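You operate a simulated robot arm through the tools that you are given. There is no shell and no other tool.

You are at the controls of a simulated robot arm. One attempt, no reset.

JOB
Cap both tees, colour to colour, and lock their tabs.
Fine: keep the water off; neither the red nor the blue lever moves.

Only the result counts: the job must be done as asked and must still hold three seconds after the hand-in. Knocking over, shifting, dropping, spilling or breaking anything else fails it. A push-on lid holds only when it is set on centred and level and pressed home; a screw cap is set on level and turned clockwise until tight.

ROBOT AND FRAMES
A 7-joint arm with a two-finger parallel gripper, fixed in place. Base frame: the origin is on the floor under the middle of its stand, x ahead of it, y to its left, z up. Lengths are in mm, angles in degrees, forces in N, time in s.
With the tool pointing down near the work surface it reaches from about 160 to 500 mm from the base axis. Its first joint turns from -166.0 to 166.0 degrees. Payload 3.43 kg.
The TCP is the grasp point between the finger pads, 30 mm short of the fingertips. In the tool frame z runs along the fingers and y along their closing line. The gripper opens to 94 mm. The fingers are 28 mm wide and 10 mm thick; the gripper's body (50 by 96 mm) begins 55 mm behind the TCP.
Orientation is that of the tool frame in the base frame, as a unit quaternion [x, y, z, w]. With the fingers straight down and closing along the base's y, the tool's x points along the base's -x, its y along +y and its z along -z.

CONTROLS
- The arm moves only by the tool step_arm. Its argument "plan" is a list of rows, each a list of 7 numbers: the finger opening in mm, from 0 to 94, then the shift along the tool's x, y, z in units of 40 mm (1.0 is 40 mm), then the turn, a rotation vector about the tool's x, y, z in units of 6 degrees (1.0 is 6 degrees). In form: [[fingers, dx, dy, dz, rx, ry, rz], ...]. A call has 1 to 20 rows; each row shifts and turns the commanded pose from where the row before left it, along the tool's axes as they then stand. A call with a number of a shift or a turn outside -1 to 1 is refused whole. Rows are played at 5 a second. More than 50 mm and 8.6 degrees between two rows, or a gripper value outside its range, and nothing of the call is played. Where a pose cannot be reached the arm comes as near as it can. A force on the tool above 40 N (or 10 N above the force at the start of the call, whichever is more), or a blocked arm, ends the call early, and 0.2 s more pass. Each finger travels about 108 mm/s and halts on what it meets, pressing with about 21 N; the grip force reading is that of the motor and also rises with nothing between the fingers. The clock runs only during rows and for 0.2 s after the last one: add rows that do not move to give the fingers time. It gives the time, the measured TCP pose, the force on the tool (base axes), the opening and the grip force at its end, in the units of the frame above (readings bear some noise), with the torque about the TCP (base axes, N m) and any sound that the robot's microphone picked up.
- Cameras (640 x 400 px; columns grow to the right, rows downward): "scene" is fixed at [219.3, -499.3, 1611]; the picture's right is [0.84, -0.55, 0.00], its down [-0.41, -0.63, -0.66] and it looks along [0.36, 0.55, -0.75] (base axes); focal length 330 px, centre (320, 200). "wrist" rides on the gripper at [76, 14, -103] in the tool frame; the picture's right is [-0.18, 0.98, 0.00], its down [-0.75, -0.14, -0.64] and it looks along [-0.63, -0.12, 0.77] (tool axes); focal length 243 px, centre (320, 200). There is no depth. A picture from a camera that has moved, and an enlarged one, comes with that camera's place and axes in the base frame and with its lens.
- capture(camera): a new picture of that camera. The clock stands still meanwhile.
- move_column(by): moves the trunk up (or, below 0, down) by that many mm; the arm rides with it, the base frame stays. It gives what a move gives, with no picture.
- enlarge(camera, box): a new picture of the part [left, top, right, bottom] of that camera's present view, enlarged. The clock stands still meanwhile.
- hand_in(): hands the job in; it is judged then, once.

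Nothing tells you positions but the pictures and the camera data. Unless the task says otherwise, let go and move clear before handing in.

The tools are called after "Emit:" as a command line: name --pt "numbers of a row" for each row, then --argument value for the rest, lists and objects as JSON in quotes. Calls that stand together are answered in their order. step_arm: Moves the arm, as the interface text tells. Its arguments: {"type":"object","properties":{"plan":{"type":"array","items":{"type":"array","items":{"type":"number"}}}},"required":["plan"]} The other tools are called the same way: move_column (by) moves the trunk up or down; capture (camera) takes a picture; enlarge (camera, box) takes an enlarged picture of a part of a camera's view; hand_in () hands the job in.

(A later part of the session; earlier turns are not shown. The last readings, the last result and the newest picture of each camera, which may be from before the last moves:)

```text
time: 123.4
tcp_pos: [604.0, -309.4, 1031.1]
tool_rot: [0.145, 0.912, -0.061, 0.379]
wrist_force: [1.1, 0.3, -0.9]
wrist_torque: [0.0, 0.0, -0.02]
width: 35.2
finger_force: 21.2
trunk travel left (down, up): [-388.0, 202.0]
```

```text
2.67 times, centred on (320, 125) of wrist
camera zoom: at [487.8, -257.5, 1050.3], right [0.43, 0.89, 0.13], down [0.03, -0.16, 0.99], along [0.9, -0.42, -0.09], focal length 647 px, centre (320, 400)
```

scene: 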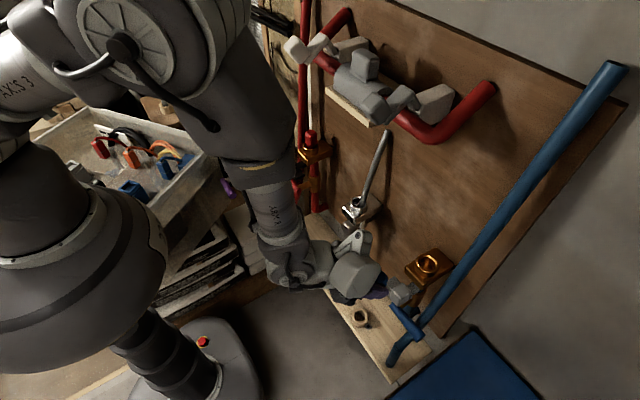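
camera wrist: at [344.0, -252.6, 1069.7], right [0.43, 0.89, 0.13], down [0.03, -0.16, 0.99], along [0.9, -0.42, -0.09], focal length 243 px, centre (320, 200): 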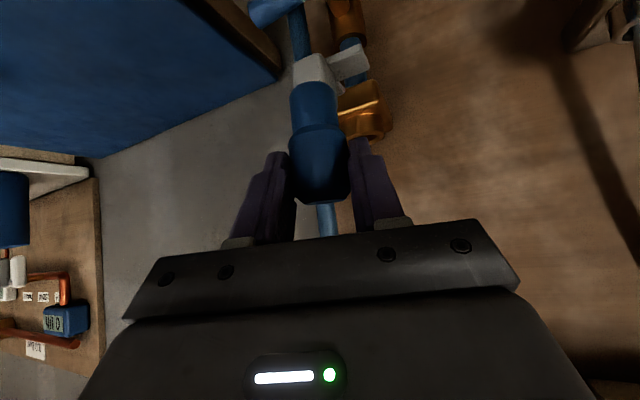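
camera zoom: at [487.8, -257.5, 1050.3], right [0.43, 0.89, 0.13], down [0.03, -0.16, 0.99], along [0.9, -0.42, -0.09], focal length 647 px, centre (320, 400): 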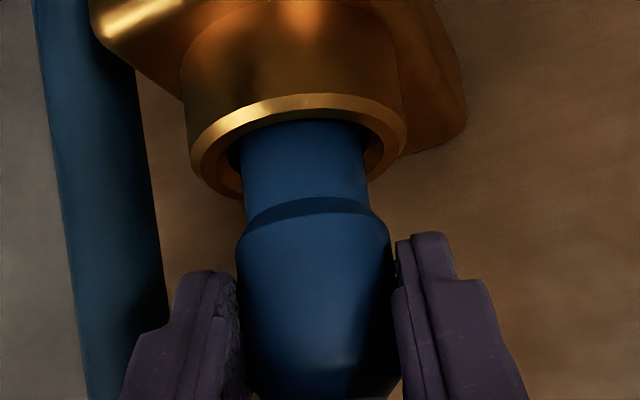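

The stem is entering the bore. I'll continue down gently until I feel contact.

Emit:
step_arm --pt "20 0.0354 0 0.0353 0 0 0" --pt "20 0.0354 0 0.0353 0 0 0" --pt "20 0 0 0 0 0 0"

Emit:
step_arm --pt "20 0.0354 0 0.0353 0 0 0" --pt "20 0 0 0 0 0 0"

Emit:
step_arm --pt "20 0.0354 0 0.0353 0 0 0" --pt "20 0 0 0 0 0 0"

```text
time: 124.2
tcp_pos: [604.0, -309.1, 1027.0]
tool_rot: [0.145, 0.912, -0.062, 0.379]
wrist_force: [0.9, 0.2, -0.1]
wrist_torque: [-0.02, 0.01, -0.03]
width: 35.1
finger_force: 20.6
trunk travel left (down, up): [-388.0, 202.0]
```

```text
time: 124.8
tcp_pos: [604.2, -308.8, 1025.5]
tool_rot: [0.145, 0.912, -0.06, 0.379]
wrist_force: [0.7, -0.5, 0.0]
wrist_torque: [0.02, 0.01, 0.01]
width: 35.2
finger_force: 21.0
trunk travel left (down, up): [-388.0, 202.0]
```

```text
time: 125.4
tcp_pos: [604.5, -309.2, 1023.5]
tool_rot: [0.144, 0.912, -0.06, 0.38]
wrist_force: [0.0, 0.3, -0.1]
wrist_torque: [0.03, -0.01, 0.01]
width: 35.2
finger_force: 21.0
trunk travel left (down, up): [-388.0, 202.0]
```

Emit:
step_arm --pt "20 0.0354 0 0.0353 0 0 0" --pt "20 0 0 0 0 0 0"

Emit:
step_arm --pt "20 0.0265 0 0.0265 0 0 0" --pt "20 0 0 0 0 0 0"

```text
time: 126.0
tcp_pos: [605.2, -309.6, 1021.5]
tool_rot: [0.145, 0.912, -0.061, 0.379]
wrist_force: [-0.1, 0.1, -0.2]
wrist_torque: [-0.01, -0.01, -0.02]
width: 35.1
finger_force: 20.9
trunk travel left (down, up): [-388.0, 202.0]
```

```text
time: 126.6
tcp_pos: [604.1, -310.2, 1020.7]
tool_rot: [0.144, 0.912, -0.06, 0.38]
wrist_force: [-0.4, -0.7, 4.1]
wrist_torque: [-0.01, 0.0, 0.04]
width: 34.8
finger_force: 21.1
trunk travel left (down, up): [-388.0, 202.0]
```

First contact (4 N) at the expected depth. I'll look, then release so the cap settles on its base.

Emit:
enlarge --camera "wrist" --box '[260, 60, 380, 220]'

Emit:
step_arm --pt "34 0 0 0 0 0 0" --pt "36 0 0 0 0 0 0" --pt "40 0 0 0 0 0 0" --pt "48 0 0 0 0 0 0" --pt "48 0 0 0 0 0 0"

Emit:
enlarge --camera "wrist" --box '[260, 60, 380, 220]'

```text
2.50 times, centred on (320, 140) of wrist
camera zoom: at [487.9, -257.6, 1039.3], right [0.43, 0.89, 0.13], down [0.03, -0.16, 0.99], along [0.9, -0.42, -0.09], focal length 606 px, centre (320, 350)
```

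zoom: 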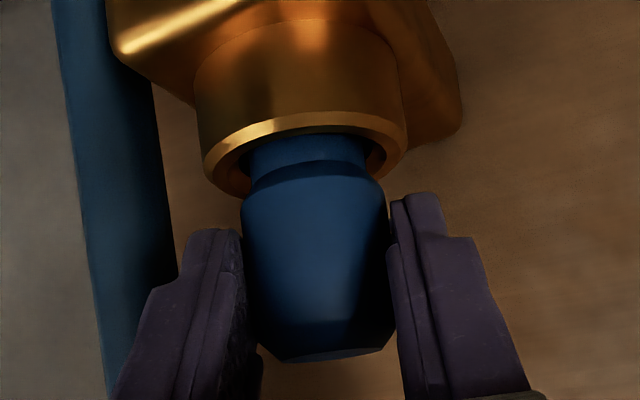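

```text
time: 127.8
tcp_pos: [604.0, -309.3, 1020.3]
tool_rot: [0.144, 0.912, -0.06, 0.379]
wrist_force: [0.7, 0.5, -1.8]
wrist_torque: [-0.01, -0.04, 0.0]
width: 48.3
finger_force: 0.0
trunk travel left (down, up): [-388.0, 202.0]
```

```text
2.50 times, centred on (320, 140) of wrist
camera zoom: at [487.9, -257.5, 1038.8], right [0.43, 0.89, 0.13], down [0.03, -0.16, 0.99], along [0.9, -0.42, -0.09], focal length 606 px, centre (320, 350)
```

zoom: 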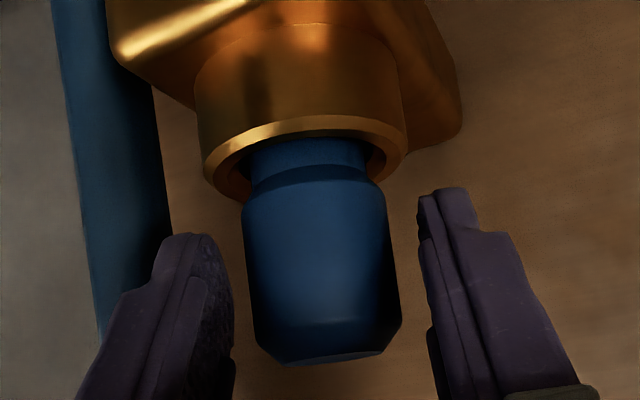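

Released, the cap stands level in the bore. I'll rise, close the fingers and position them over the cap's centre for pressing.

Emit:
step_arm --pt "48 -0.221 0 -0.221 0 0 0" --pt "48 -0.221 0 -0.221 0 0 0" --pt "48 -0.221 0 -0.221 0 0 0" --pt "48 -0.221 0 -0.221 0 0 0" --pt "30 -0.104 -0.031 0.104 0 0 0" --pt "0 0 0 0 0 0 0" --pt "0 0 0 0 0 0 0" --pt "0 0 0 0 0 0 0"

Emit:
enlarge --camera "wrist" --box '[240, 20, 400, 220]'

Emit:
enlarge --camera "scene" --box '[405, 225, 455, 275]'

```text
time: 129.6
tcp_pos: [608.4, -312.5, 1070.4]
tool_rot: [0.145, 0.912, -0.06, 0.379]
wrist_force: [-1.3, 0.3, 0.3]
wrist_torque: [-0.03, -0.02, -0.01]
width: 0.0
finger_force: 20.9
trunk travel left (down, up): [-388.0, 202.0]
```

```text
2.00 times, centred on (320, 120) of wrist
camera zoom: at [491.9, -260.0, 1088.0], right [0.43, 0.89, 0.13], down [0.03, -0.16, 0.99], along [0.9, -0.42, -0.09], focal length 485 px, centre (320, 360)
```

zoom: 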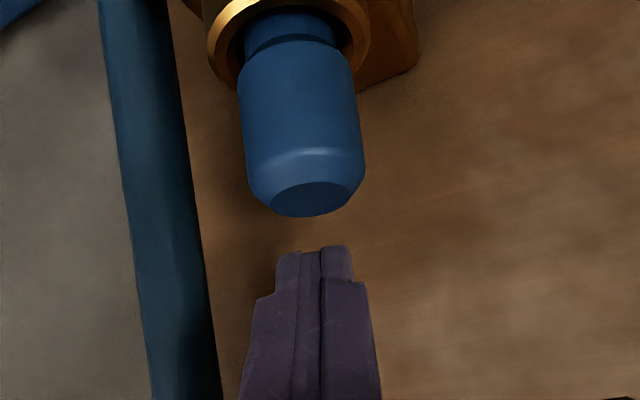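

```text
8.00 times, centred on (430, 250) of scene
camera zoom: at [219.3, -499.3, 1611.0], right [0.84, -0.55, 0.0], down [-0.41, -0.63, -0.66], along [0.36, 0.55, -0.75], focal length 2642 px, centre (-560, -200)
```

zoom: 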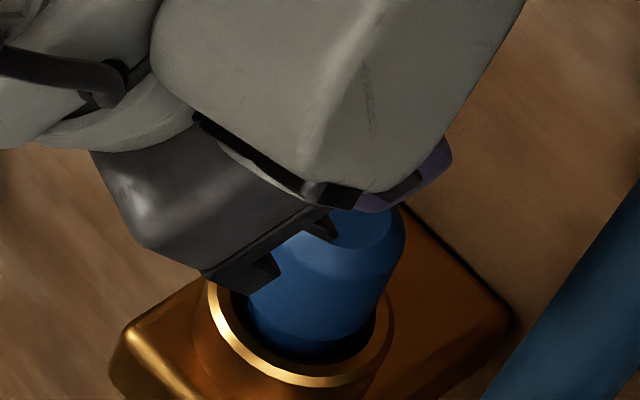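

The fingertips are over the cap's centre, about 15 mm above it. I'll descend and press.

Emit:
step_arm --pt "0 0.0885 0 0.0885 0 0 0" --pt "0 0.0885 0 0.0885 0 0 0" --pt "0 0 0 0 0 0 0"

Emit:
step_arm --pt "0 0.0354 0 0.0354 0 0 0" --pt "0 0 0 0 0 0 0"

Emit:
step_arm --pt "0 0.0354 0 0.0354 0 0 0" --pt "0 0 0 0 0 0 0"

```text
time: 130.4
tcp_pos: [608.6, -311.1, 1059.8]
tool_rot: [0.145, 0.912, -0.061, 0.378]
wrist_force: [-0.5, -0.1, 0.4]
wrist_torque: [0.0, -0.02, 0.01]
width: 0.1
finger_force: 20.6
trunk travel left (down, up): [-388.0, 202.0]
```

```text
time: 131.0
tcp_pos: [607.9, -313.3, 1058.6]
tool_rot: [0.145, 0.911, -0.062, 0.38]
wrist_force: [-1.3, 0.5, 12.6]
wrist_torque: [0.02, -0.1, 0.03]
width: 0.2
finger_force: 21.0
trunk travel left (down, up): [-388.0, 202.0]
```

```text
time: 131.6
tcp_pos: [609.9, -312.4, 1058.5]
tool_rot: [0.144, 0.911, -0.06, 0.381]
wrist_force: [-0.5, 0.2, 24.3]
wrist_torque: [-0.07, -0.27, 0.03]
width: 0.1
finger_force: 21.4
trunk travel left (down, up): [-388.0, 202.0]
```

Contact is right at the axis: the torque says 11 mm ahead of the TCP, as planned. Pressing a bit more.

Emit:
step_arm --pt "0 0.02 0 0.02 0 0 0" --pt "0 0 0 0 0 0 0" --pt "0 0 0 0 0 0 0"

Emit:
enlarge --camera "wrist" --box '[240, 20, 400, 220]'

```text
time: 132.4
tcp_pos: [608.5, -312.0, 1058.6]
tool_rot: [0.143, 0.911, -0.061, 0.382]
wrist_force: [-0.5, -1.2, 38.9]
wrist_torque: [-0.19, -0.39, -0.02]
width: 0.2
finger_force: 20.8
trunk travel left (down, up): [-388.0, 202.0]
```

```text
2.00 times, centred on (320, 120) of wrist
camera zoom: at [491.6, -259.6, 1075.6], right [0.43, 0.89, 0.13], down [0.02, -0.15, 0.99], along [0.9, -0.42, -0.09], focal length 485 px, centre (320, 360)
```

zoom: 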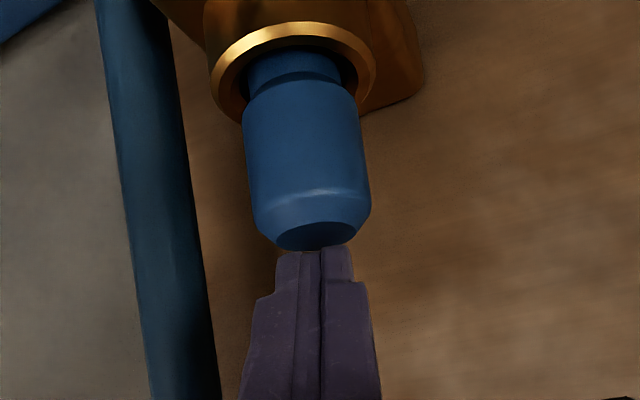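

Pressed at 39 N, seated and level like the red one. I'll back off and view the blue tee and its tab.

Emit:
step_arm --pt "0 -0.15 0 -0.15 0 0 0" --pt "0 -0.2 0 -0.2 0 0 0" --pt "0 0.4 -0.3 -0.4 0 0 0" --pt "0 0.4 -0.3 -0.4 0 0 0" --pt "0 0.4 -0.3 -0.4 0 0 0" --pt "0 0.4 -0.2 -0.4 0 0 0" --pt "0 0.3 0 -0.3 0 0 0" --pt "0 0 0 0 0 0 0"

Emit:
capture --camera "wrist"

Emit:
enlarge --camera "scene" --box '[380, 230, 460, 310]'

Emit:
enlarge --camera "scene" --box '[275, 120, 335, 180]'

```text
time: 134.2
tcp_pos: [492.4, -320.9, 1073.6]
tool_rot: [0.145, 0.912, -0.06, 0.378]
wrist_force: [0.0, 0.7, -0.1]
wrist_torque: [-0.05, 0.03, -0.01]
width: 0.0
finger_force: 20.7
trunk travel left (down, up): [-388.0, 202.0]
```

```text
taken
camera wrist: at [376.1, -268.5, 1091.6], right [0.43, 0.89, 0.13], down [0.03, -0.16, 0.99], along [0.9, -0.42, -0.09], focal length 243 px, centre (320, 200)
```

wrist: 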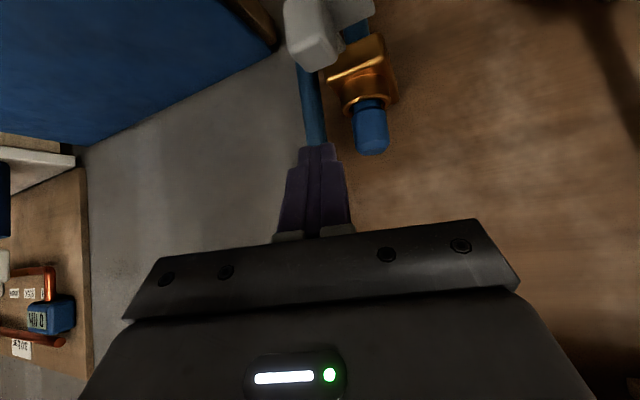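

```text
5.00 times, centred on (420, 270) of scene
camera zoom: at [219.3, -499.3, 1611.0], right [0.84, -0.55, 0.0], down [-0.41, -0.63, -0.66], along [0.36, 0.55, -0.75], focal length 1651 px, centre (-180, -150)
```

zoom: 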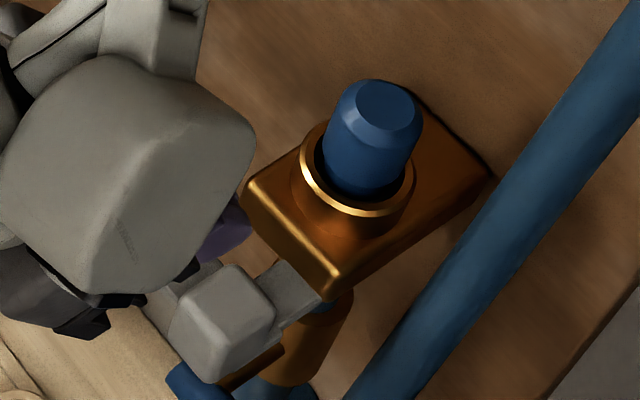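

```text
6.67 times, centred on (305, 150) of scene
camera zoom: at [219.3, -499.3, 1611.0], right [0.84, -0.55, 0.0], down [-0.41, -0.63, -0.66], along [0.36, 0.55, -0.75], focal length 2202 px, centre (420, 533)
```

zoom: 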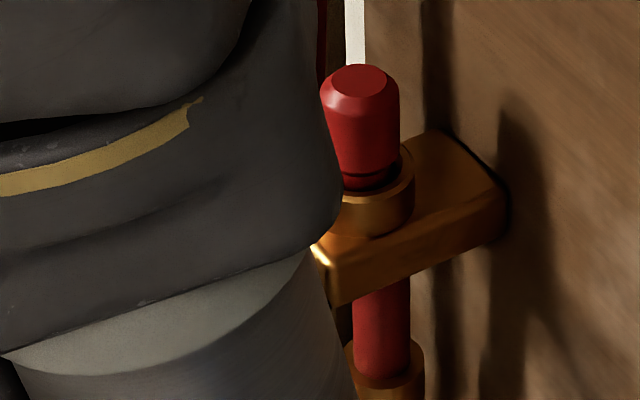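

The blue cap is centred and level. Now the blue tab: I'll restore the steeper tool pose with yaw 0 that worked on the red tab, and look.

Emit:
step_arm --pt "20 0 0 0 -0.531 0 -0.53" --pt "40 0 0 0 -0.531 0 -0.53" --pt "60 0 0 0 -0.531 0 -0.53" --pt "60 0 0 0 -0.531 0 -0.53" --pt "60 0 0 0 0 0.86 0" --pt "60 0 0 0 0 0.86 0" --pt "60 0 0 0 0 0.86 0" --pt "60 0 0 0 0 0.86 0" --pt "60 0 0 0 0 0 0"

Emit:
capture --camera "wrist"

Emit:
enlarge --camera "scene" --box '[360, 220, 460, 310]'

```text
time: 136.2
tcp_pos: [492.5, -322.6, 1075.1]
tool_rot: [0.0, 0.977, -0.001, 0.211]
wrist_force: [0.1, -0.4, 0.1]
wrist_torque: [-0.01, 0.0, 0.02]
width: 59.7
finger_force: 0.0
trunk travel left (down, up): [-388.0, 202.0]
```

```text
taken
camera wrist: at [380.8, -308.4, 1137.5], right [0.17, 0.98, 0.08], down [0.42, -0.14, 0.9], along [0.89, -0.12, -0.44], focal length 243 px, centre (320, 200)
```

wrist: 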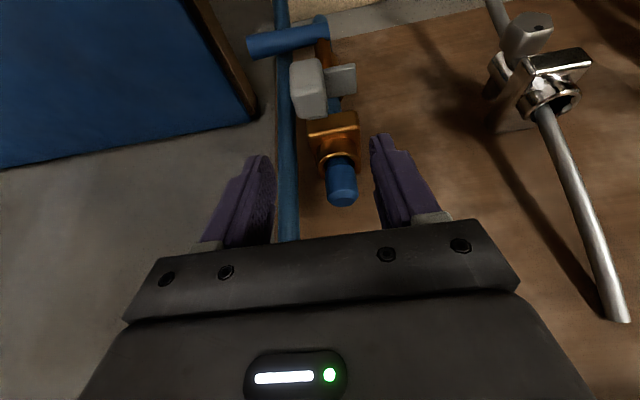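

```text
4.44 times, centred on (410, 265) of scene
camera zoom: at [219.3, -499.3, 1611.0], right [0.84, -0.55, 0.0], down [-0.41, -0.63, -0.66], along [0.36, 0.55, -0.75], focal length 1468 px, centre (-80, -89)
```

zoom: 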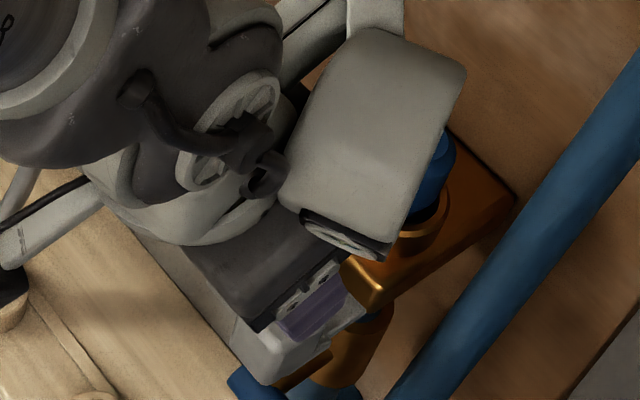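

Emit:
enlarge --camera "wrist" --box '[250, 30, 390, 180]'

```text
2.67 times, centred on (320, 105) of wrist
camera zoom: at [380.8, -308.4, 1137.5], right [0.17, 0.98, 0.08], down [0.42, -0.14, 0.9], along [0.89, -0.12, -0.44], focal length 647 px, centre (320, 453)
```

zoom: 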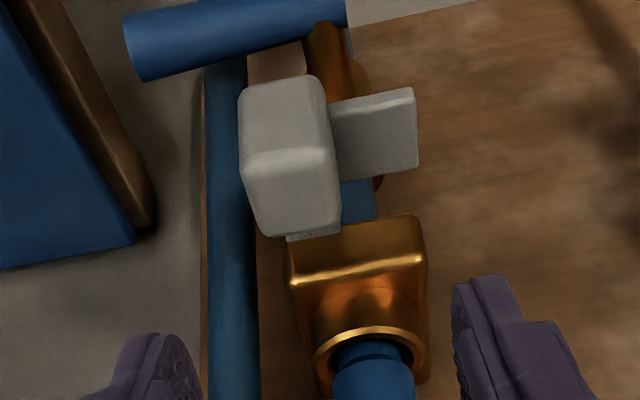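

The knob's top centre is ≈ (534, −330, 964). I'll lower the open fingers around it as I did on the red side.

Emit:
step_arm --pt "60 -0.024 -0.05 0.457 0 0 0" --pt "60 -0.024 -0.05 0.457 0 0 0" --pt "60 -0.024 -0.05 0.457 0 0 0" --pt "60 -0.024 -0.05 0.457 0 0 0" --pt "60 0 0 0 0 0 0"

Emit:
enlarge --camera "wrist" --box '[200, 20, 440, 220]'

```text
time: 137.4
tcp_pos: [528.1, -327.2, 1009.4]
tool_rot: [-0.001, 0.977, 0.0, 0.211]
wrist_force: [-1.1, 0.3, -0.4]
wrist_torque: [0.01, 0.01, -0.03]
width: 60.0
finger_force: 0.2
trunk travel left (down, up): [-388.0, 202.0]
```

```text
2.00 times, centred on (320, 120) of wrist
camera zoom: at [414.7, -314.2, 1071.7], right [0.17, 0.98, 0.08], down [0.42, -0.14, 0.9], along [0.89, -0.12, -0.44], focal length 485 px, centre (320, 360)
```

zoom: 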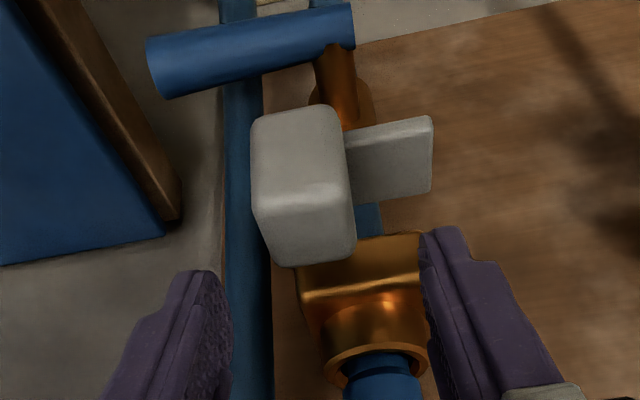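

Emit:
step_arm --pt "60 0.137 -0.0125 0.304 0 0 0" --pt "60 0.137 -0.0125 0.304 0 0 0" --pt "60 0.137 -0.0125 0.304 0 0 0" --pt "60 0 0 0 0 0 0"

Emit:
enlarge --camera "wrist" --box '[200, 60, 440, 240]'

```text
time: 138.4
tcp_pos: [530.4, -330.4, 971.0]
tool_rot: [0.0, 0.977, 0.0, 0.211]
wrist_force: [0.0, -0.3, -0.4]
wrist_torque: [-0.02, 0.0, -0.02]
width: 59.9
finger_force: 0.0
trunk travel left (down, up): [-388.0, 202.0]
```

```text
2.22 times, centred on (320, 150) of wrist
camera zoom: at [416.6, -316.1, 1032.0], right [0.17, 0.98, 0.08], down [0.42, -0.14, 0.9], along [0.89, -0.12, -0.44], focal length 539 px, centre (320, 311)
```

zoom: 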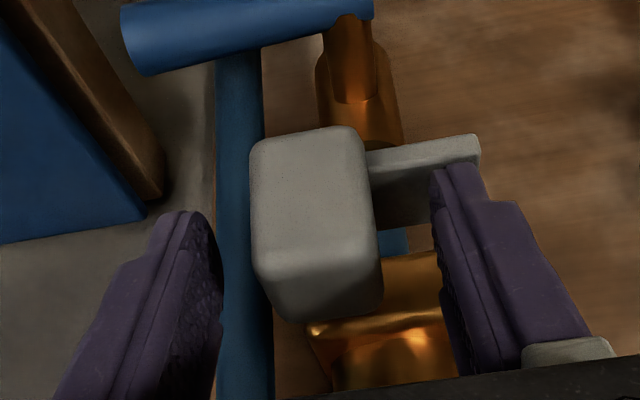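

Same picture as on the red side. I'll close on the knob.

Emit:
step_arm --pt "50 0 -0.025 0 0 0 0" --pt "40 0 0 0 0 0 0" --pt "34 0 0 0 0 0 0" --pt "30 0 0 0 0 0 0" --pt "28 0 0 0 0 0 0" --pt "28 0 0 0 0 0 0"

```text
time: 139.8
tcp_pos: [528.0, -330.1, 970.1]
tool_rot: [0.0, 0.977, -0.001, 0.212]
wrist_force: [-1.2, 5.6, -3.4]
wrist_torque: [-0.01, -0.04, -0.11]
width: 33.5
finger_force: 45.2
trunk travel left (down, up): [-388.0, 202.0]
```

Gripped (33.5 mm). I'll slide it toward +y, toward the centre, in small steps.

Emit:
step_arm --pt "28 0 0.05 0 0 0 0" --pt "28 0 0.05 0 0 0 0" --pt "28 0 0.05 0 0 0 0" --pt "28 0 0 0 0 0 0"

Emit:
step_arm --pt "28 0 0.05 0 0 0 0" --pt "28 0 0.05 0 0 0 0" --pt "28 0 0 0 0 0 0"

Emit:
step_arm --pt "28 0 0.05 0 0 0 0" --pt "28 0 0.05 0 0 0 0" --pt "28 0 0 0 0 0 0"

```text
time: 140.8
tcp_pos: [528.1, -328.2, 970.5]
tool_rot: [0.001, 0.977, -0.001, 0.212]
wrist_force: [1.4, -5.1, -2.1]
wrist_torque: [-0.01, -0.29, -0.22]
width: 33.2
finger_force: 45.0
trunk travel left (down, up): [-388.0, 202.0]
```

```text
time: 141.6
tcp_pos: [528.0, -322.2, 969.7]
tool_rot: [0.0, 0.977, 0.0, 0.213]
wrist_force: [3.3, -4.1, 1.5]
wrist_torque: [0.06, -0.11, -0.24]
width: 33.2
finger_force: 45.2
trunk travel left (down, up): [-388.0, 202.0]
```

```text
time: 142.4
tcp_pos: [528.3, -318.4, 970.4]
tool_rot: [0.0, 0.977, -0.001, 0.212]
wrist_force: [0.7, -4.6, 2.5]
wrist_torque: [-0.02, -0.19, -0.14]
width: 33.4
finger_force: 44.7
trunk travel left (down, up): [-388.0, 202.0]
```

It slides the same way (about 4.5 N). Continuing to its stop.

Emit:
step_arm --pt "28 0 0.05 0 0 0 0" --pt "28 0 0.05 0 0 0 0" --pt "28 0 0.05 0 0 0 0" --pt "28 0 0 0 0 0 0"

Emit:
step_arm --pt "28 0 0.05 0 0 0 0" --pt "28 0 0.05 0 0 0 0" --pt "28 0 0.05 0 0 0 0" --pt "28 0 0 0 0 0 0"

Emit:
step_arm --pt "28 0 0.05 0 0 0 0" --pt "28 0 0.05 0 0 0 0" --pt "28 0 0 0 0 0 0"

Emit:
step_arm --pt "28 0 0.05 0 0 0 0" --pt "28 0 0.05 0 0 0 0" --pt "28 0 0 0 0 0 0"

```text
time: 143.4
tcp_pos: [528.6, -312.7, 968.8]
tool_rot: [0.0, 0.977, 0.0, 0.212]
wrist_force: [2.2, -3.6, -2.6]
wrist_torque: [-0.03, -0.08, 0.09]
width: 33.3
finger_force: 45.2
trunk travel left (down, up): [-388.0, 202.0]
```

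```text
time: 144.4
tcp_pos: [528.2, -307.5, 969.0]
tool_rot: [0.0, 0.977, 0.0, 0.212]
wrist_force: [8.2, -4.1, -0.9]
wrist_torque: [-0.03, -0.46, -0.17]
width: 33.3
finger_force: 45.5
trunk travel left (down, up): [-388.0, 202.0]
```

```text
time: 145.2
tcp_pos: [527.9, -301.4, 970.8]
tool_rot: [0.0, 0.977, 0.0, 0.211]
wrist_force: [9.1, -4.1, 1.7]
wrist_torque: [-0.04, -0.11, 0.11]
width: 33.5
finger_force: 44.7
trunk travel left (down, up): [-388.0, 202.0]
```

```text
time: 146.0
tcp_pos: [528.4, -300.2, 969.6]
tool_rot: [-0.001, 0.977, 0.001, 0.212]
wrist_force: [10.9, -7.7, 3.8]
wrist_torque: [-0.04, -0.12, -0.12]
width: 33.6
finger_force: 45.4
trunk travel left (down, up): [-388.0, 202.0]
```

Emit:
step_arm --pt "28 0 0.05 0 0 0 0" --pt "28 0 0.05 0 0 0 0" --pt "28 0 0 0 0 0 0"

Emit:
enlarge --camera "wrist" --box '[200, 60, 440, 240]'

```text
time: 146.8
tcp_pos: [528.3, -298.6, 970.1]
tool_rot: [0.0, 0.977, -0.001, 0.212]
wrist_force: [12.0, -29.4, 7.5]
wrist_torque: [-0.11, -0.03, -0.06]
width: 33.0
finger_force: 45.5
trunk travel left (down, up): [-388.0, 202.0]
```

```text
2.22 times, centred on (320, 150) of wrist
camera zoom: at [415.7, -284.6, 1031.2], right [0.17, 0.98, 0.07], down [0.42, -0.14, 0.9], along [0.89, -0.12, -0.44], focal length 539 px, centre (320, 311)
```

zoom: 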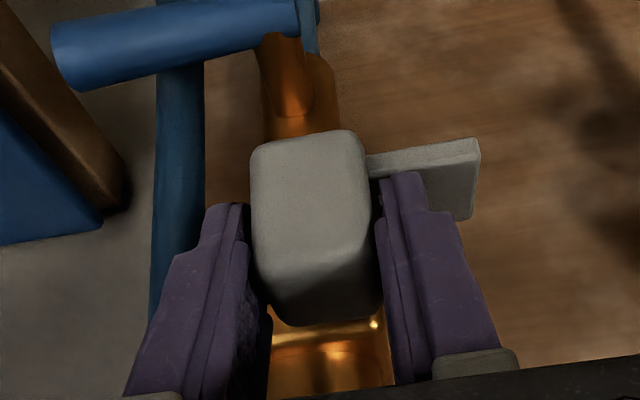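

It reached its firm stop at y≈−298.6 after 32 mm of travel, mirroring red. I'll back off the load and release.

Emit:
step_arm --pt "28 0 -0.05 0 0 0 0" --pt "28 0 -0.05 0 0 0 0" --pt "28 0 -0.03 0 0 0 0" --pt "28 0 0 0 0 0 0"

```text
time: 147.8
tcp_pos: [528.0, -299.1, 969.8]
tool_rot: [-0.001, 0.978, 0.001, 0.211]
wrist_force: [11.8, -12.5, 13.1]
wrist_torque: [0.02, -0.23, 0.2]
width: 33.1
finger_force: 45.1
trunk travel left (down, up): [-388.0, 202.0]
```

Emit:
step_arm --pt "28 0 -0.04 0 0 0 0" --pt "28 0 0 0 0 0 0" --pt "36 0 0 0 0 0 0" --pt "42 0 0 0 0 0 0" --pt "46 0 0 0 0 0 0" --pt "46 0 0 0 0 0 0"

Emit:
enlarge --camera "wrist" --box '[200, 60, 440, 240]'

```text
time: 149.2
tcp_pos: [527.0, -300.9, 969.9]
tool_rot: [-0.001, 0.977, 0.0, 0.211]
wrist_force: [0.1, 0.2, 0.4]
wrist_torque: [-0.01, 0.01, 0.01]
width: 45.8
finger_force: 0.1
trunk travel left (down, up): [-388.0, 202.0]
```

```text
2.22 times, centred on (320, 150) of wrist
camera zoom: at [414.7, -286.8, 1031.8], right [0.17, 0.98, 0.08], down [0.42, -0.14, 0.9], along [0.89, -0.12, -0.44], focal length 539 px, centre (320, 311)
```

zoom: 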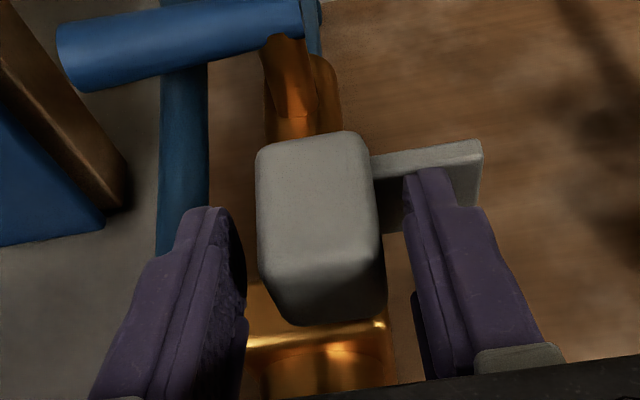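

Both tabs are at their inner stops. I'll rise and retreat, then inspect both tees.

Emit:
step_arm --pt "46 -0.15 0 -0.34 0 0 0" --pt "46 -0.15 0 -0.34 0 0 0" --pt "46 -0.25 0 -0.55 0 0 0" --pt "46 -0.25 0 -0.55 0 0 0" --pt "46 0.6 0 -0.27 0 0 0" --pt "46 0.6 0 -0.27 0 0 0" --pt "46 0.6 0.2 -0.27 0 0 0" --pt "46 0 0 0 0 0 0"

Emit:
capture --camera "wrist"

Emit:
enlarge --camera "scene" --box '[380, 230, 460, 310]'

```text
time: 151.0
tcp_pos: [447.8, -293.2, 1047.0]
tool_rot: [0.0, 0.977, 0.0, 0.211]
wrist_force: [-0.1, -0.4, 0.5]
wrist_torque: [0.05, -0.01, -0.01]
width: 46.3
finger_force: 0.0
trunk travel left (down, up): [-388.0, 202.0]
```

```text
taken
camera wrist: at [335.4, -279.7, 1109.3], right [0.17, 0.98, 0.08], down [0.42, -0.14, 0.9], along [0.89, -0.12, -0.44], focal length 243 px, centre (320, 200)
```

wrist: 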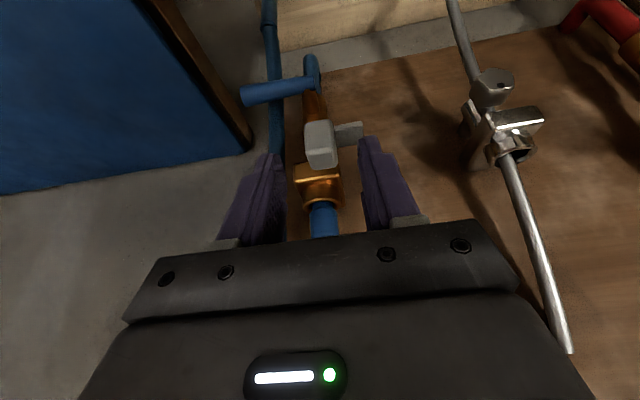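

```text
5.00 times, centred on (420, 270) of scene
camera zoom: at [219.3, -499.3, 1611.0], right [0.84, -0.55, 0.0], down [-0.41, -0.63, -0.66], along [0.36, 0.55, -0.75], focal length 1651 px, centre (-180, -150)
```

zoom: 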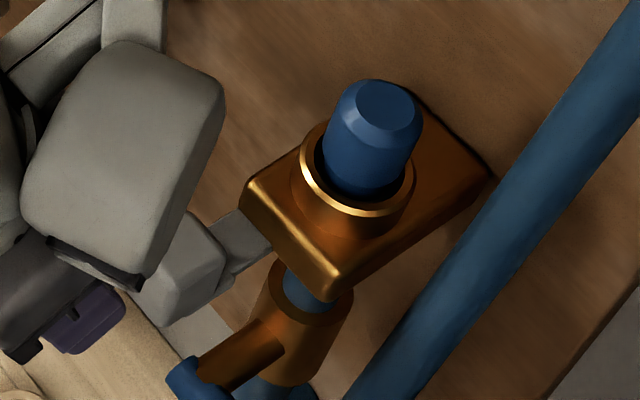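

To be sure the caps are really held, I'll do a gentle tug test on the blue cap: grip it and pull up 2–3 mm. First I'll take the safe 45° pose above it.

Emit:
step_arm --pt "50 0 0 0 0 -0.86 0" --pt "50 0 0 0 0 -0.86 0" --pt "50 0 0 0 0 -0.86 0" --pt "50 0 0 0 0 -0.86 0" --pt "50 0 0 0 0.531 0 0.53" --pt "50 0 0 0 0.531 0 0.53" --pt "50 0 0 0 0.531 0 0.53" --pt "50 0 0 0 0.531 0 0.53" --pt "50 0 0 0 0 0 0"

Emit:
step_arm --pt "50 -0.529 0.134 0.382 0 0 0" --pt "50 -0.529 0.134 0.382 0 0 0" --pt "50 -0.529 0.134 0.382 0 0 0" --pt "50 -0.529 0.134 0.382 0 0 0" --pt "50 -0.529 0.134 0.382 0 0 0" --pt "50 -0.529 0.134 0.382 0 0 0" --pt "50 0 0 0 0 0 0"

Emit:
enlarge --camera "wrist" --box '[220, 20, 420, 220]'

```text
time: 153.0
tcp_pos: [449.3, -293.5, 1047.9]
tool_rot: [0.145, 0.912, -0.061, 0.378]
wrist_force: [0.0, -0.3, 0.8]
wrist_torque: [0.0, 0.02, -0.04]
width: 49.9
finger_force: 0.2
trunk travel left (down, up): [-388.0, 202.0]
```

```text
time: 154.6
tcp_pos: [607.4, -309.9, 1073.0]
tool_rot: [0.145, 0.912, -0.06, 0.378]
wrist_force: [-0.4, 0.3, -0.5]
wrist_torque: [0.0, 0.01, 0.0]
width: 50.2
finger_force: 0.1
trunk travel left (down, up): [-388.0, 202.0]
```

```text
2.00 times, centred on (320, 120) of wrist
camera zoom: at [491.1, -257.2, 1090.3], right [0.43, 0.89, 0.13], down [0.03, -0.16, 0.99], along [0.9, -0.42, -0.09], focal length 485 px, centre (320, 360)
```

zoom: 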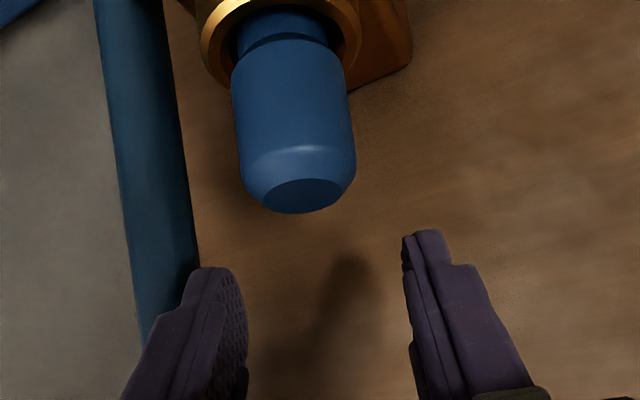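

Emit:
step_arm --pt "56 0.2395 -0.02 0.22 0 0 0" --pt "56 0.2395 -0.02 0.22 0 0 0" --pt "56 0.2395 -0.02 0.22 0 0 0" --pt "56 0.2395 -0.02 0.22 0 0 0" --pt "56 0 0 0 0 0 0"

Emit:
enlarge --camera "wrist" --box '[240, 60, 400, 220]'

```text
time: 155.8
tcp_pos: [603.4, -312.1, 1021.9]
tool_rot: [0.145, 0.912, -0.061, 0.379]
wrist_force: [0.0, 0.3, -0.7]
wrist_torque: [0.0, 0.01, 0.02]
width: 56.0
finger_force: 0.0
trunk travel left (down, up): [-388.0, 202.0]
```

```text
2.50 times, centred on (320, 140) of wrist
camera zoom: at [486.5, -259.4, 1039.4], right [0.43, 0.89, 0.13], down [0.03, -0.16, 0.99], along [0.9, -0.42, -0.09], focal length 606 px, centre (320, 350)
```

zoom: 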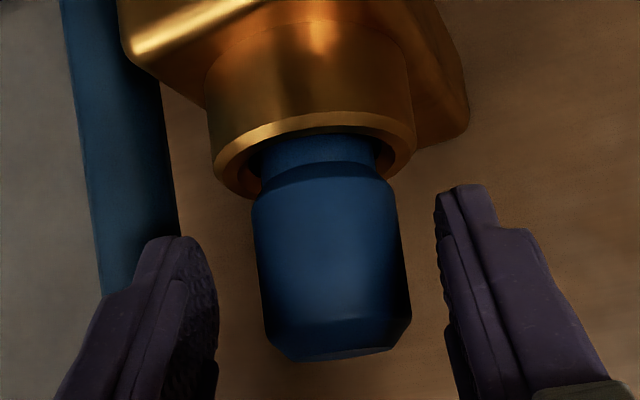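

Emit:
step_arm --pt "50 0 0.04 0 0 0 0" --pt "42 0 0 0 0 0 0" --pt "36 0 0 0 0 0 0" --pt "30 0 0 0 0 0 0" --pt "24 0 0 0 0 0 0" --pt "24 0 0 0 0 0 0"

```text
time: 157.2
tcp_pos: [603.7, -309.8, 1021.3]
tool_rot: [0.144, 0.912, -0.06, 0.378]
wrist_force: [1.5, 3.0, -0.1]
wrist_torque: [0.14, -0.08, 0.03]
width: 34.1
finger_force: 20.8
trunk travel left (down, up): [-388.0, 202.0]
```

Gripped squarely at 34.1 mm. Now a gentle 2 mm upward tug.

Emit:
step_arm --pt "24 -0.0354 0 -0.0354 0 0 0" --pt "24 0 0 0 0 0 0"

```text
time: 157.8
tcp_pos: [604.0, -309.1, 1021.6]
tool_rot: [0.145, 0.913, -0.06, 0.377]
wrist_force: [2.8, 5.4, -10.8]
wrist_torque: [0.29, 0.03, 0.09]
width: 34.2
finger_force: 21.0
trunk travel left (down, up): [-388.0, 202.0]
```

The cap resists an 11 N pull without moving, so it is held. I'll return, release and rise away.

Emit:
step_arm --pt "24 0.0354 0 0.0354 0 0 0" --pt "34 0 0 0 0 0 0" --pt "38 0 0 0 0 0 0" --pt "44 0 0 0 0 0 0" --pt "56 0 0 0 0 0 0" --pt "56 0 0 0 0 0 0"

Emit:
step_arm --pt "56 -0.3 0 -0.3 0 0 0" --pt "56 -0.3 0 -0.3 0 0 0" --pt "56 -0.3 0 -0.3 0 0 0" --pt "56 0.4 -0.1 -0.4 0 0 0" --pt "56 0.5 -0.2 -0.5 0 0 0" --pt "56 0.5 -0.2 -0.5 0 0 0" --pt "56 0.5 -0.2 -0.5 0 0 0" --pt "56 0.5 0 -0.5 0 0 0" --pt "56 0 0 0 0 0 0"

Emit:
enlarge --camera "scene" --box '[380, 220, 460, 310]'

Emit:
capture --camera "scene"

```text
time: 159.2
tcp_pos: [602.6, -311.5, 1021.5]
tool_rot: [0.145, 0.912, -0.06, 0.378]
wrist_force: [0.6, -0.4, -0.5]
wrist_torque: [-0.02, -0.01, 0.01]
width: 56.1
finger_force: 0.0
trunk travel left (down, up): [-388.0, 202.0]
```

```text
time: 161.2
tcp_pos: [466.0, -296.9, 1071.8]
tool_rot: [0.145, 0.912, -0.061, 0.379]
wrist_force: [0.5, 0.2, -0.2]
wrist_torque: [-0.01, 0.02, 0.0]
width: 55.8
finger_force: 0.0
trunk travel left (down, up): [-388.0, 202.0]
```

```text
4.44 times, centred on (420, 265) of scene
camera zoom: at [219.3, -499.3, 1611.0], right [0.84, -0.55, 0.0], down [-0.41, -0.63, -0.66], along [0.36, 0.55, -0.75], focal length 1468 px, centre (-124, -89)
```

zoom: 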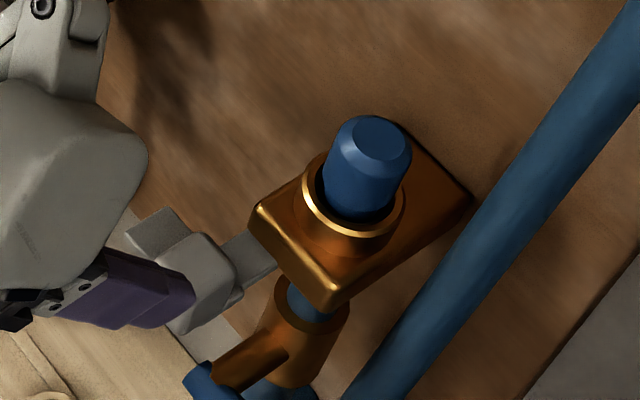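

```text
taken
```

scene: 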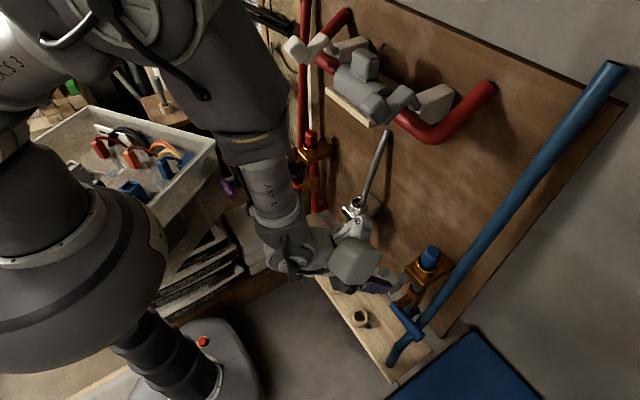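

Blue is done: cap held, tab across. For confidence I'll tug-test red the same way, so I'm restoring the steep pose and travelling back to the red side.

Emit:
step_arm --pt "50 0 0 0 -0.531 0 -0.53" --pt "50 0 0 0 -0.531 0 -0.53" --pt "50 0 0 0 -0.531 0 -0.53" --pt "50 0 0 0 -0.531 0 -0.53" --pt "50 0 0 0 0 0.86 0" --pt "50 0 0 0 0 0.86 0" --pt "50 0 0 0 0 0.86 0" --pt "50 0 0 0 0 0.86 0" --pt "50 0 0 0 0 0 0"

Emit:
step_arm --pt "50 0 0.8 0 0 0 0" --pt "50 0 0.8 0 0 0 0" --pt "50 0 0.8 0 0 0 0" --pt "50 0 0.8 0 0 0 0" --pt "50 0 0.8 0 0 0 0" --pt "50 0 0.8 0 0 0 0" --pt "50 0 0.8 0 0 0 0" --pt "50 0 0.8 0 0 0 0" --pt "50 0 0.8 0 0 0 0" --pt "50 0 0.8 0 0 0 0" --pt "50 0 0.8 0 0 0 0" --pt "50 0 0.8 0 0 0 0" --pt "50 0 0.6 0 0 0 0" --pt "50 0 0 0 0 0 0"

Emit:
capture --camera "wrist"

Emit:
capture --camera "scene"

```text
time: 163.2
tcp_pos: [465.5, -297.2, 1071.2]
tool_rot: [0.001, 0.977, -0.001, 0.211]
wrist_force: [0.7, -0.1, -0.8]
wrist_torque: [0.0, 0.01, 0.03]
width: 49.9
finger_force: 0.0
trunk travel left (down, up): [-388.0, 202.0]
```

```text
time: 166.2
tcp_pos: [465.8, 112.9, 1071.9]
tool_rot: [0.0, 0.977, -0.001, 0.212]
wrist_force: [0.7, 0.4, -0.1]
wrist_torque: [0.0, -0.01, -0.01]
width: 49.7
finger_force: 0.1
trunk travel left (down, up): [-388.0, 202.0]
```

```text
taken
camera wrist: at [353.1, 126.4, 1132.8], right [0.17, 0.98, 0.08], down [0.42, -0.14, 0.9], along [0.89, -0.12, -0.44], focal length 243 px, centre (320, 200)
```

wrist: 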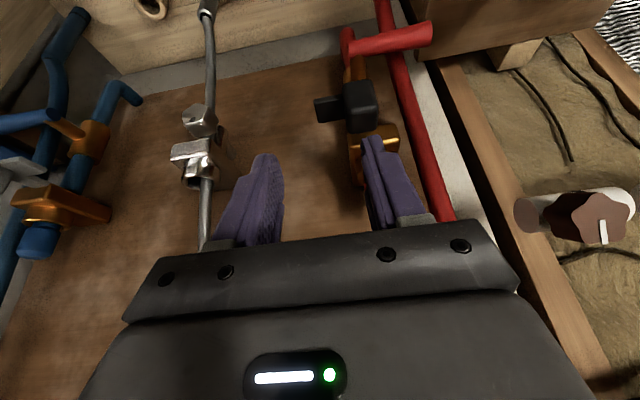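

```text
taken
```

scene: 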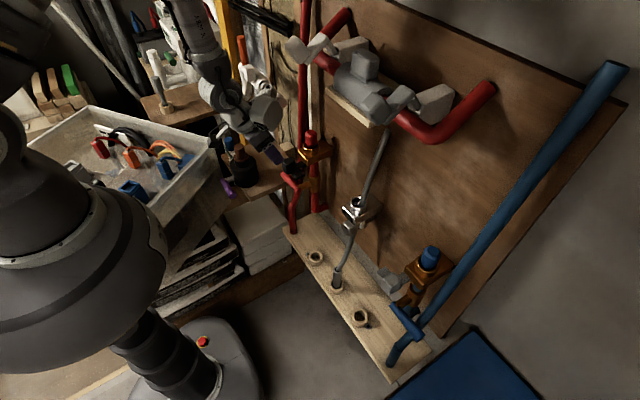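

From here I can also compare the levers with the starting pictures.

Emit:
enlarge --camera "scene" --box '[270, 120, 470, 245]'

Emit:
enlarge --camera "scene" --box '[280, 230, 470, 380]'

```text
3.20 times, centred on (370, 182) of scene
camera zoom: at [219.3, -499.3, 1611.0], right [0.84, -0.55, 0.0], down [-0.41, -0.63, -0.66], along [0.36, 0.55, -0.75], focal length 1057 px, centre (160, 256)
```

zoom: 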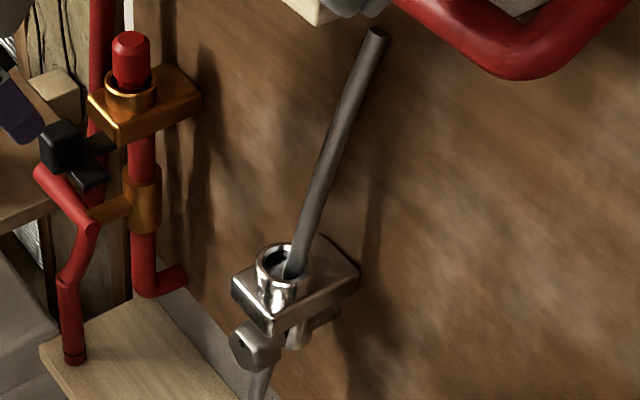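

```text
2.67 times, centred on (375, 305) of scene
camera zoom: at [219.3, -499.3, 1611.0], right [0.84, -0.55, 0.0], down [-0.41, -0.63, -0.66], along [0.36, 0.55, -0.75], focal length 881 px, centre (173, -80)
```

zoom: 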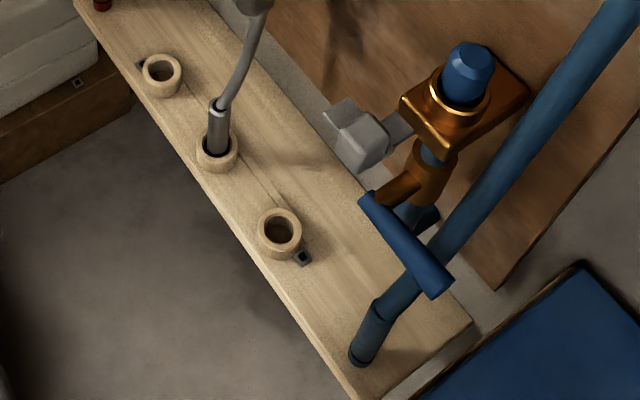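

The levers are exactly where they started. Now I'll hover over the red cap with the earlier yaw.

Emit:
step_arm --pt "50 0 0 0 -0.343 0 -0.759" --pt "50 0 0 0 -0.343 0 -0.759" --pt "50 0 0 0 -0.343 0 -0.759" --pt "50 0 0 0 -0.343 0 -0.759" --pt "50 0 0 0 -0.343 0 -0.759" --pt "50 0 0 0 0 0 0"

Emit:
step_arm --pt "50 -0.533 -0.068 0.233 0 0 0" --pt "50 -0.533 -0.068 0.233 0 0 0" --pt "50 -0.533 -0.068 0.233 0 0 0" --pt "50 -0.533 -0.068 0.233 0 0 0" --pt "50 -0.533 -0.068 0.233 0 0 0" --pt "50 -0.533 -0.068 0.233 0 0 0" --pt "50 -0.533 -0.068 0.233 0 0 0" --pt "50 0 0 0 0 0 0"

Emit:
enlarge --camera "wrist" --box '[220, 20, 420, 230]'

```text
time: 167.6
tcp_pos: [464.6, 112.7, 1072.6]
tool_rot: [-0.213, 0.954, 0.046, 0.206]
wrist_force: [0.1, -0.1, 0.4]
wrist_torque: [0.0, 0.01, 0.0]
width: 50.2
finger_force: 0.0
trunk travel left (down, up): [-388.0, 202.0]
```

```text
time: 169.4
tcp_pos: [620.1, 166.6, 1074.2]
tool_rot: [-0.211, 0.954, 0.044, 0.206]
wrist_force: [-0.2, -0.9, 0.7]
wrist_torque: [0.03, 0.0, 0.03]
width: 49.8
finger_force: 0.2
trunk travel left (down, up): [-388.0, 202.0]
```

```text
1.90 times, centred on (320, 125) of wrist
camera zoom: at [512.3, 131.9, 1135.3], right [-0.26, 0.96, 0.07], down [0.44, 0.05, 0.9], along [0.86, 0.27, -0.44], focal length 462 px, centre (320, 343)
```

zoom: 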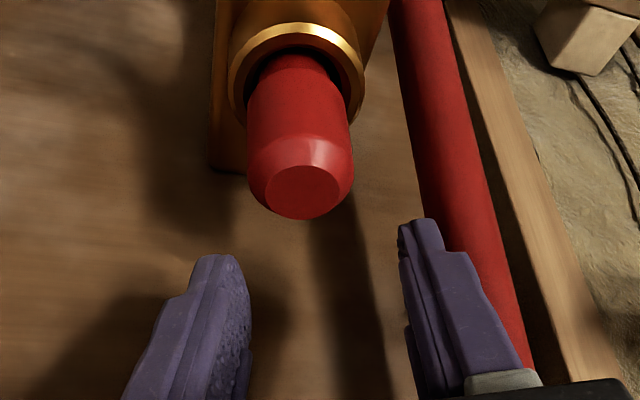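

Emit:
step_arm --pt "54 0.118 -0.012 0.289 0 0 0" --pt "54 0.118 -0.012 0.289 0 0 0" --pt "54 0.118 -0.012 0.289 0 0 0" --pt "54 0.118 -0.012 0.289 0 0 0" --pt "54 0 0 0 0 0 0"

Emit:
enlarge --camera "wrist" --box '[240, 60, 400, 240]'

```text
time: 170.6
tcp_pos: [623.6, 162.5, 1022.7]
tool_rot: [-0.211, 0.954, 0.045, 0.207]
wrist_force: [0.3, 0.2, -0.3]
wrist_torque: [-0.02, -0.02, 0.02]
width: 54.0
finger_force: 0.1
trunk travel left (down, up): [-388.0, 202.0]
```

```text
2.22 times, centred on (320, 150) of wrist
camera zoom: at [515.2, 128.9, 1084.9], right [-0.26, 0.96, 0.07], down [0.44, 0.05, 0.9], along [0.86, 0.27, -0.44], focal length 539 px, centre (320, 311)
```

zoom: 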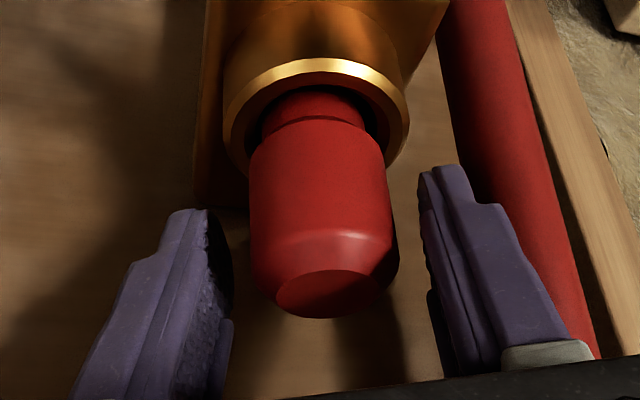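

Emit:
step_arm --pt "48 0 0.04 0 0 0 0" --pt "42 0 0 0 0 0 0" --pt "36 0 0 0 0 0 0" --pt "30 0 0 0 0 0 0" --pt "24 0 0 0 0 0 0" --pt "24 0 0 0 0 0 0"

Emit:
step_arm --pt "24 -0.0206 0 -0.0456 0 0 0" --pt "24 0 0 0 0 0 0"

```text
time: 172.0
tcp_pos: [623.8, 164.5, 1024.2]
tool_rot: [-0.211, 0.954, 0.045, 0.206]
wrist_force: [-0.7, 2.0, 0.0]
wrist_torque: [0.12, 0.04, 0.0]
width: 34.6
finger_force: 20.9
trunk travel left (down, up): [-388.0, 202.0]
```

```text
time: 172.6
tcp_pos: [623.6, 165.5, 1023.9]
tool_rot: [-0.211, 0.955, 0.044, 0.204]
wrist_force: [-1.6, 2.2, -16.6]
wrist_torque: [0.06, -0.01, -0.03]
width: 34.6
finger_force: 21.0
trunk travel left (down, up): [-388.0, 202.0]
```

The red cap is held too (16.6 N with no movement). I'll undo the pull, release, rise and retreat clear.

Emit:
step_arm --pt "24 0.0206 0 0.0456 0 0 0" --pt "34 0 0 0 0 0 0" --pt "38 0 0 0 0 0 0" --pt "44 0 0 0 0 0 0" --pt "52 0 0 0 0 0 0" --pt "52 0 0 0 0 0 0"

Emit:
step_arm --pt "52 -0.135 0 -0.305 0 0 0" --pt "52 -0.135 0 -0.305 0 0 0" --pt "52 -0.135 0 -0.305 0 0 0" --pt "52 -0.135 0 -0.305 0 0 0" --pt "52 0.533 0.068 -0.233 0 0 0" --pt "52 0.533 0.068 -0.233 0 0 0" --pt "52 0.533 0.068 -0.233 0 0 0" --pt "52 0.533 0.068 -0.233 0 0 0" --pt "52 0.533 0.068 -0.233 0 0 0" --pt "52 0.533 0.068 -0.233 0 0 0" --pt "52 0.533 0.068 -0.233 0 0 0" --pt "52 0 0 0 0 0 0"

Emit:
capture --camera "wrist"

Emit:
enlarge --camera "scene" --box '[270, 120, 350, 185]'

```text
time: 174.0
tcp_pos: [624.3, 165.4, 1023.2]
tool_rot: [-0.212, 0.954, 0.045, 0.206]
wrist_force: [-0.8, -0.4, -0.2]
wrist_torque: [0.01, -0.03, 0.03]
width: 52.0
finger_force: 0.0
trunk travel left (down, up): [-388.0, 202.0]
```

```text
time: 176.6
tcp_pos: [469.0, 111.7, 1075.9]
tool_rot: [-0.212, 0.954, 0.045, 0.207]
wrist_force: [-0.3, -0.2, 0.2]
wrist_torque: [0.0, 0.01, -0.04]
width: 52.0
finger_force: 0.1
trunk travel left (down, up): [-388.0, 202.0]
```

```text
taken
camera wrist: at [360.5, 77.3, 1137.0], right [-0.26, 0.96, 0.07], down [0.44, 0.05, 0.9], along [0.86, 0.27, -0.44], focal length 243 px, centre (320, 200)
```

wrist: 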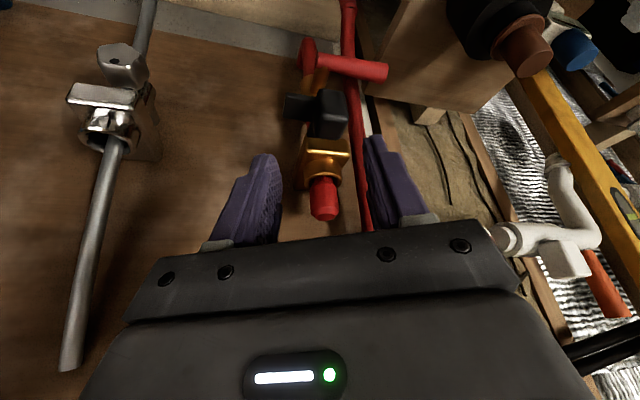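

```text
6.15 times, centred on (310, 152) of scene
camera zoom: at [219.3, -499.3, 1611.0], right [0.84, -0.55, 0.0], down [-0.41, -0.63, -0.66], along [0.36, 0.55, -0.75], focal length 2032 px, centre (382, 492)
```

zoom: 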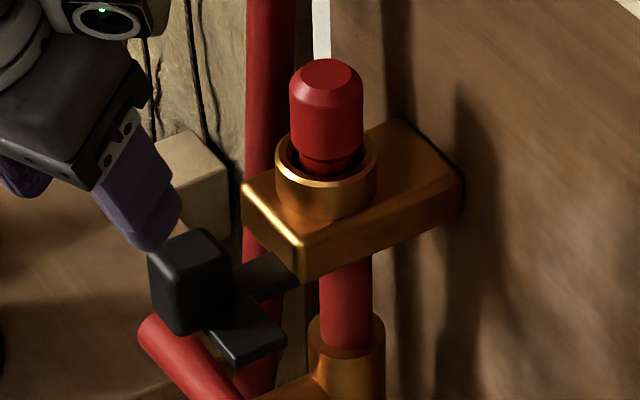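

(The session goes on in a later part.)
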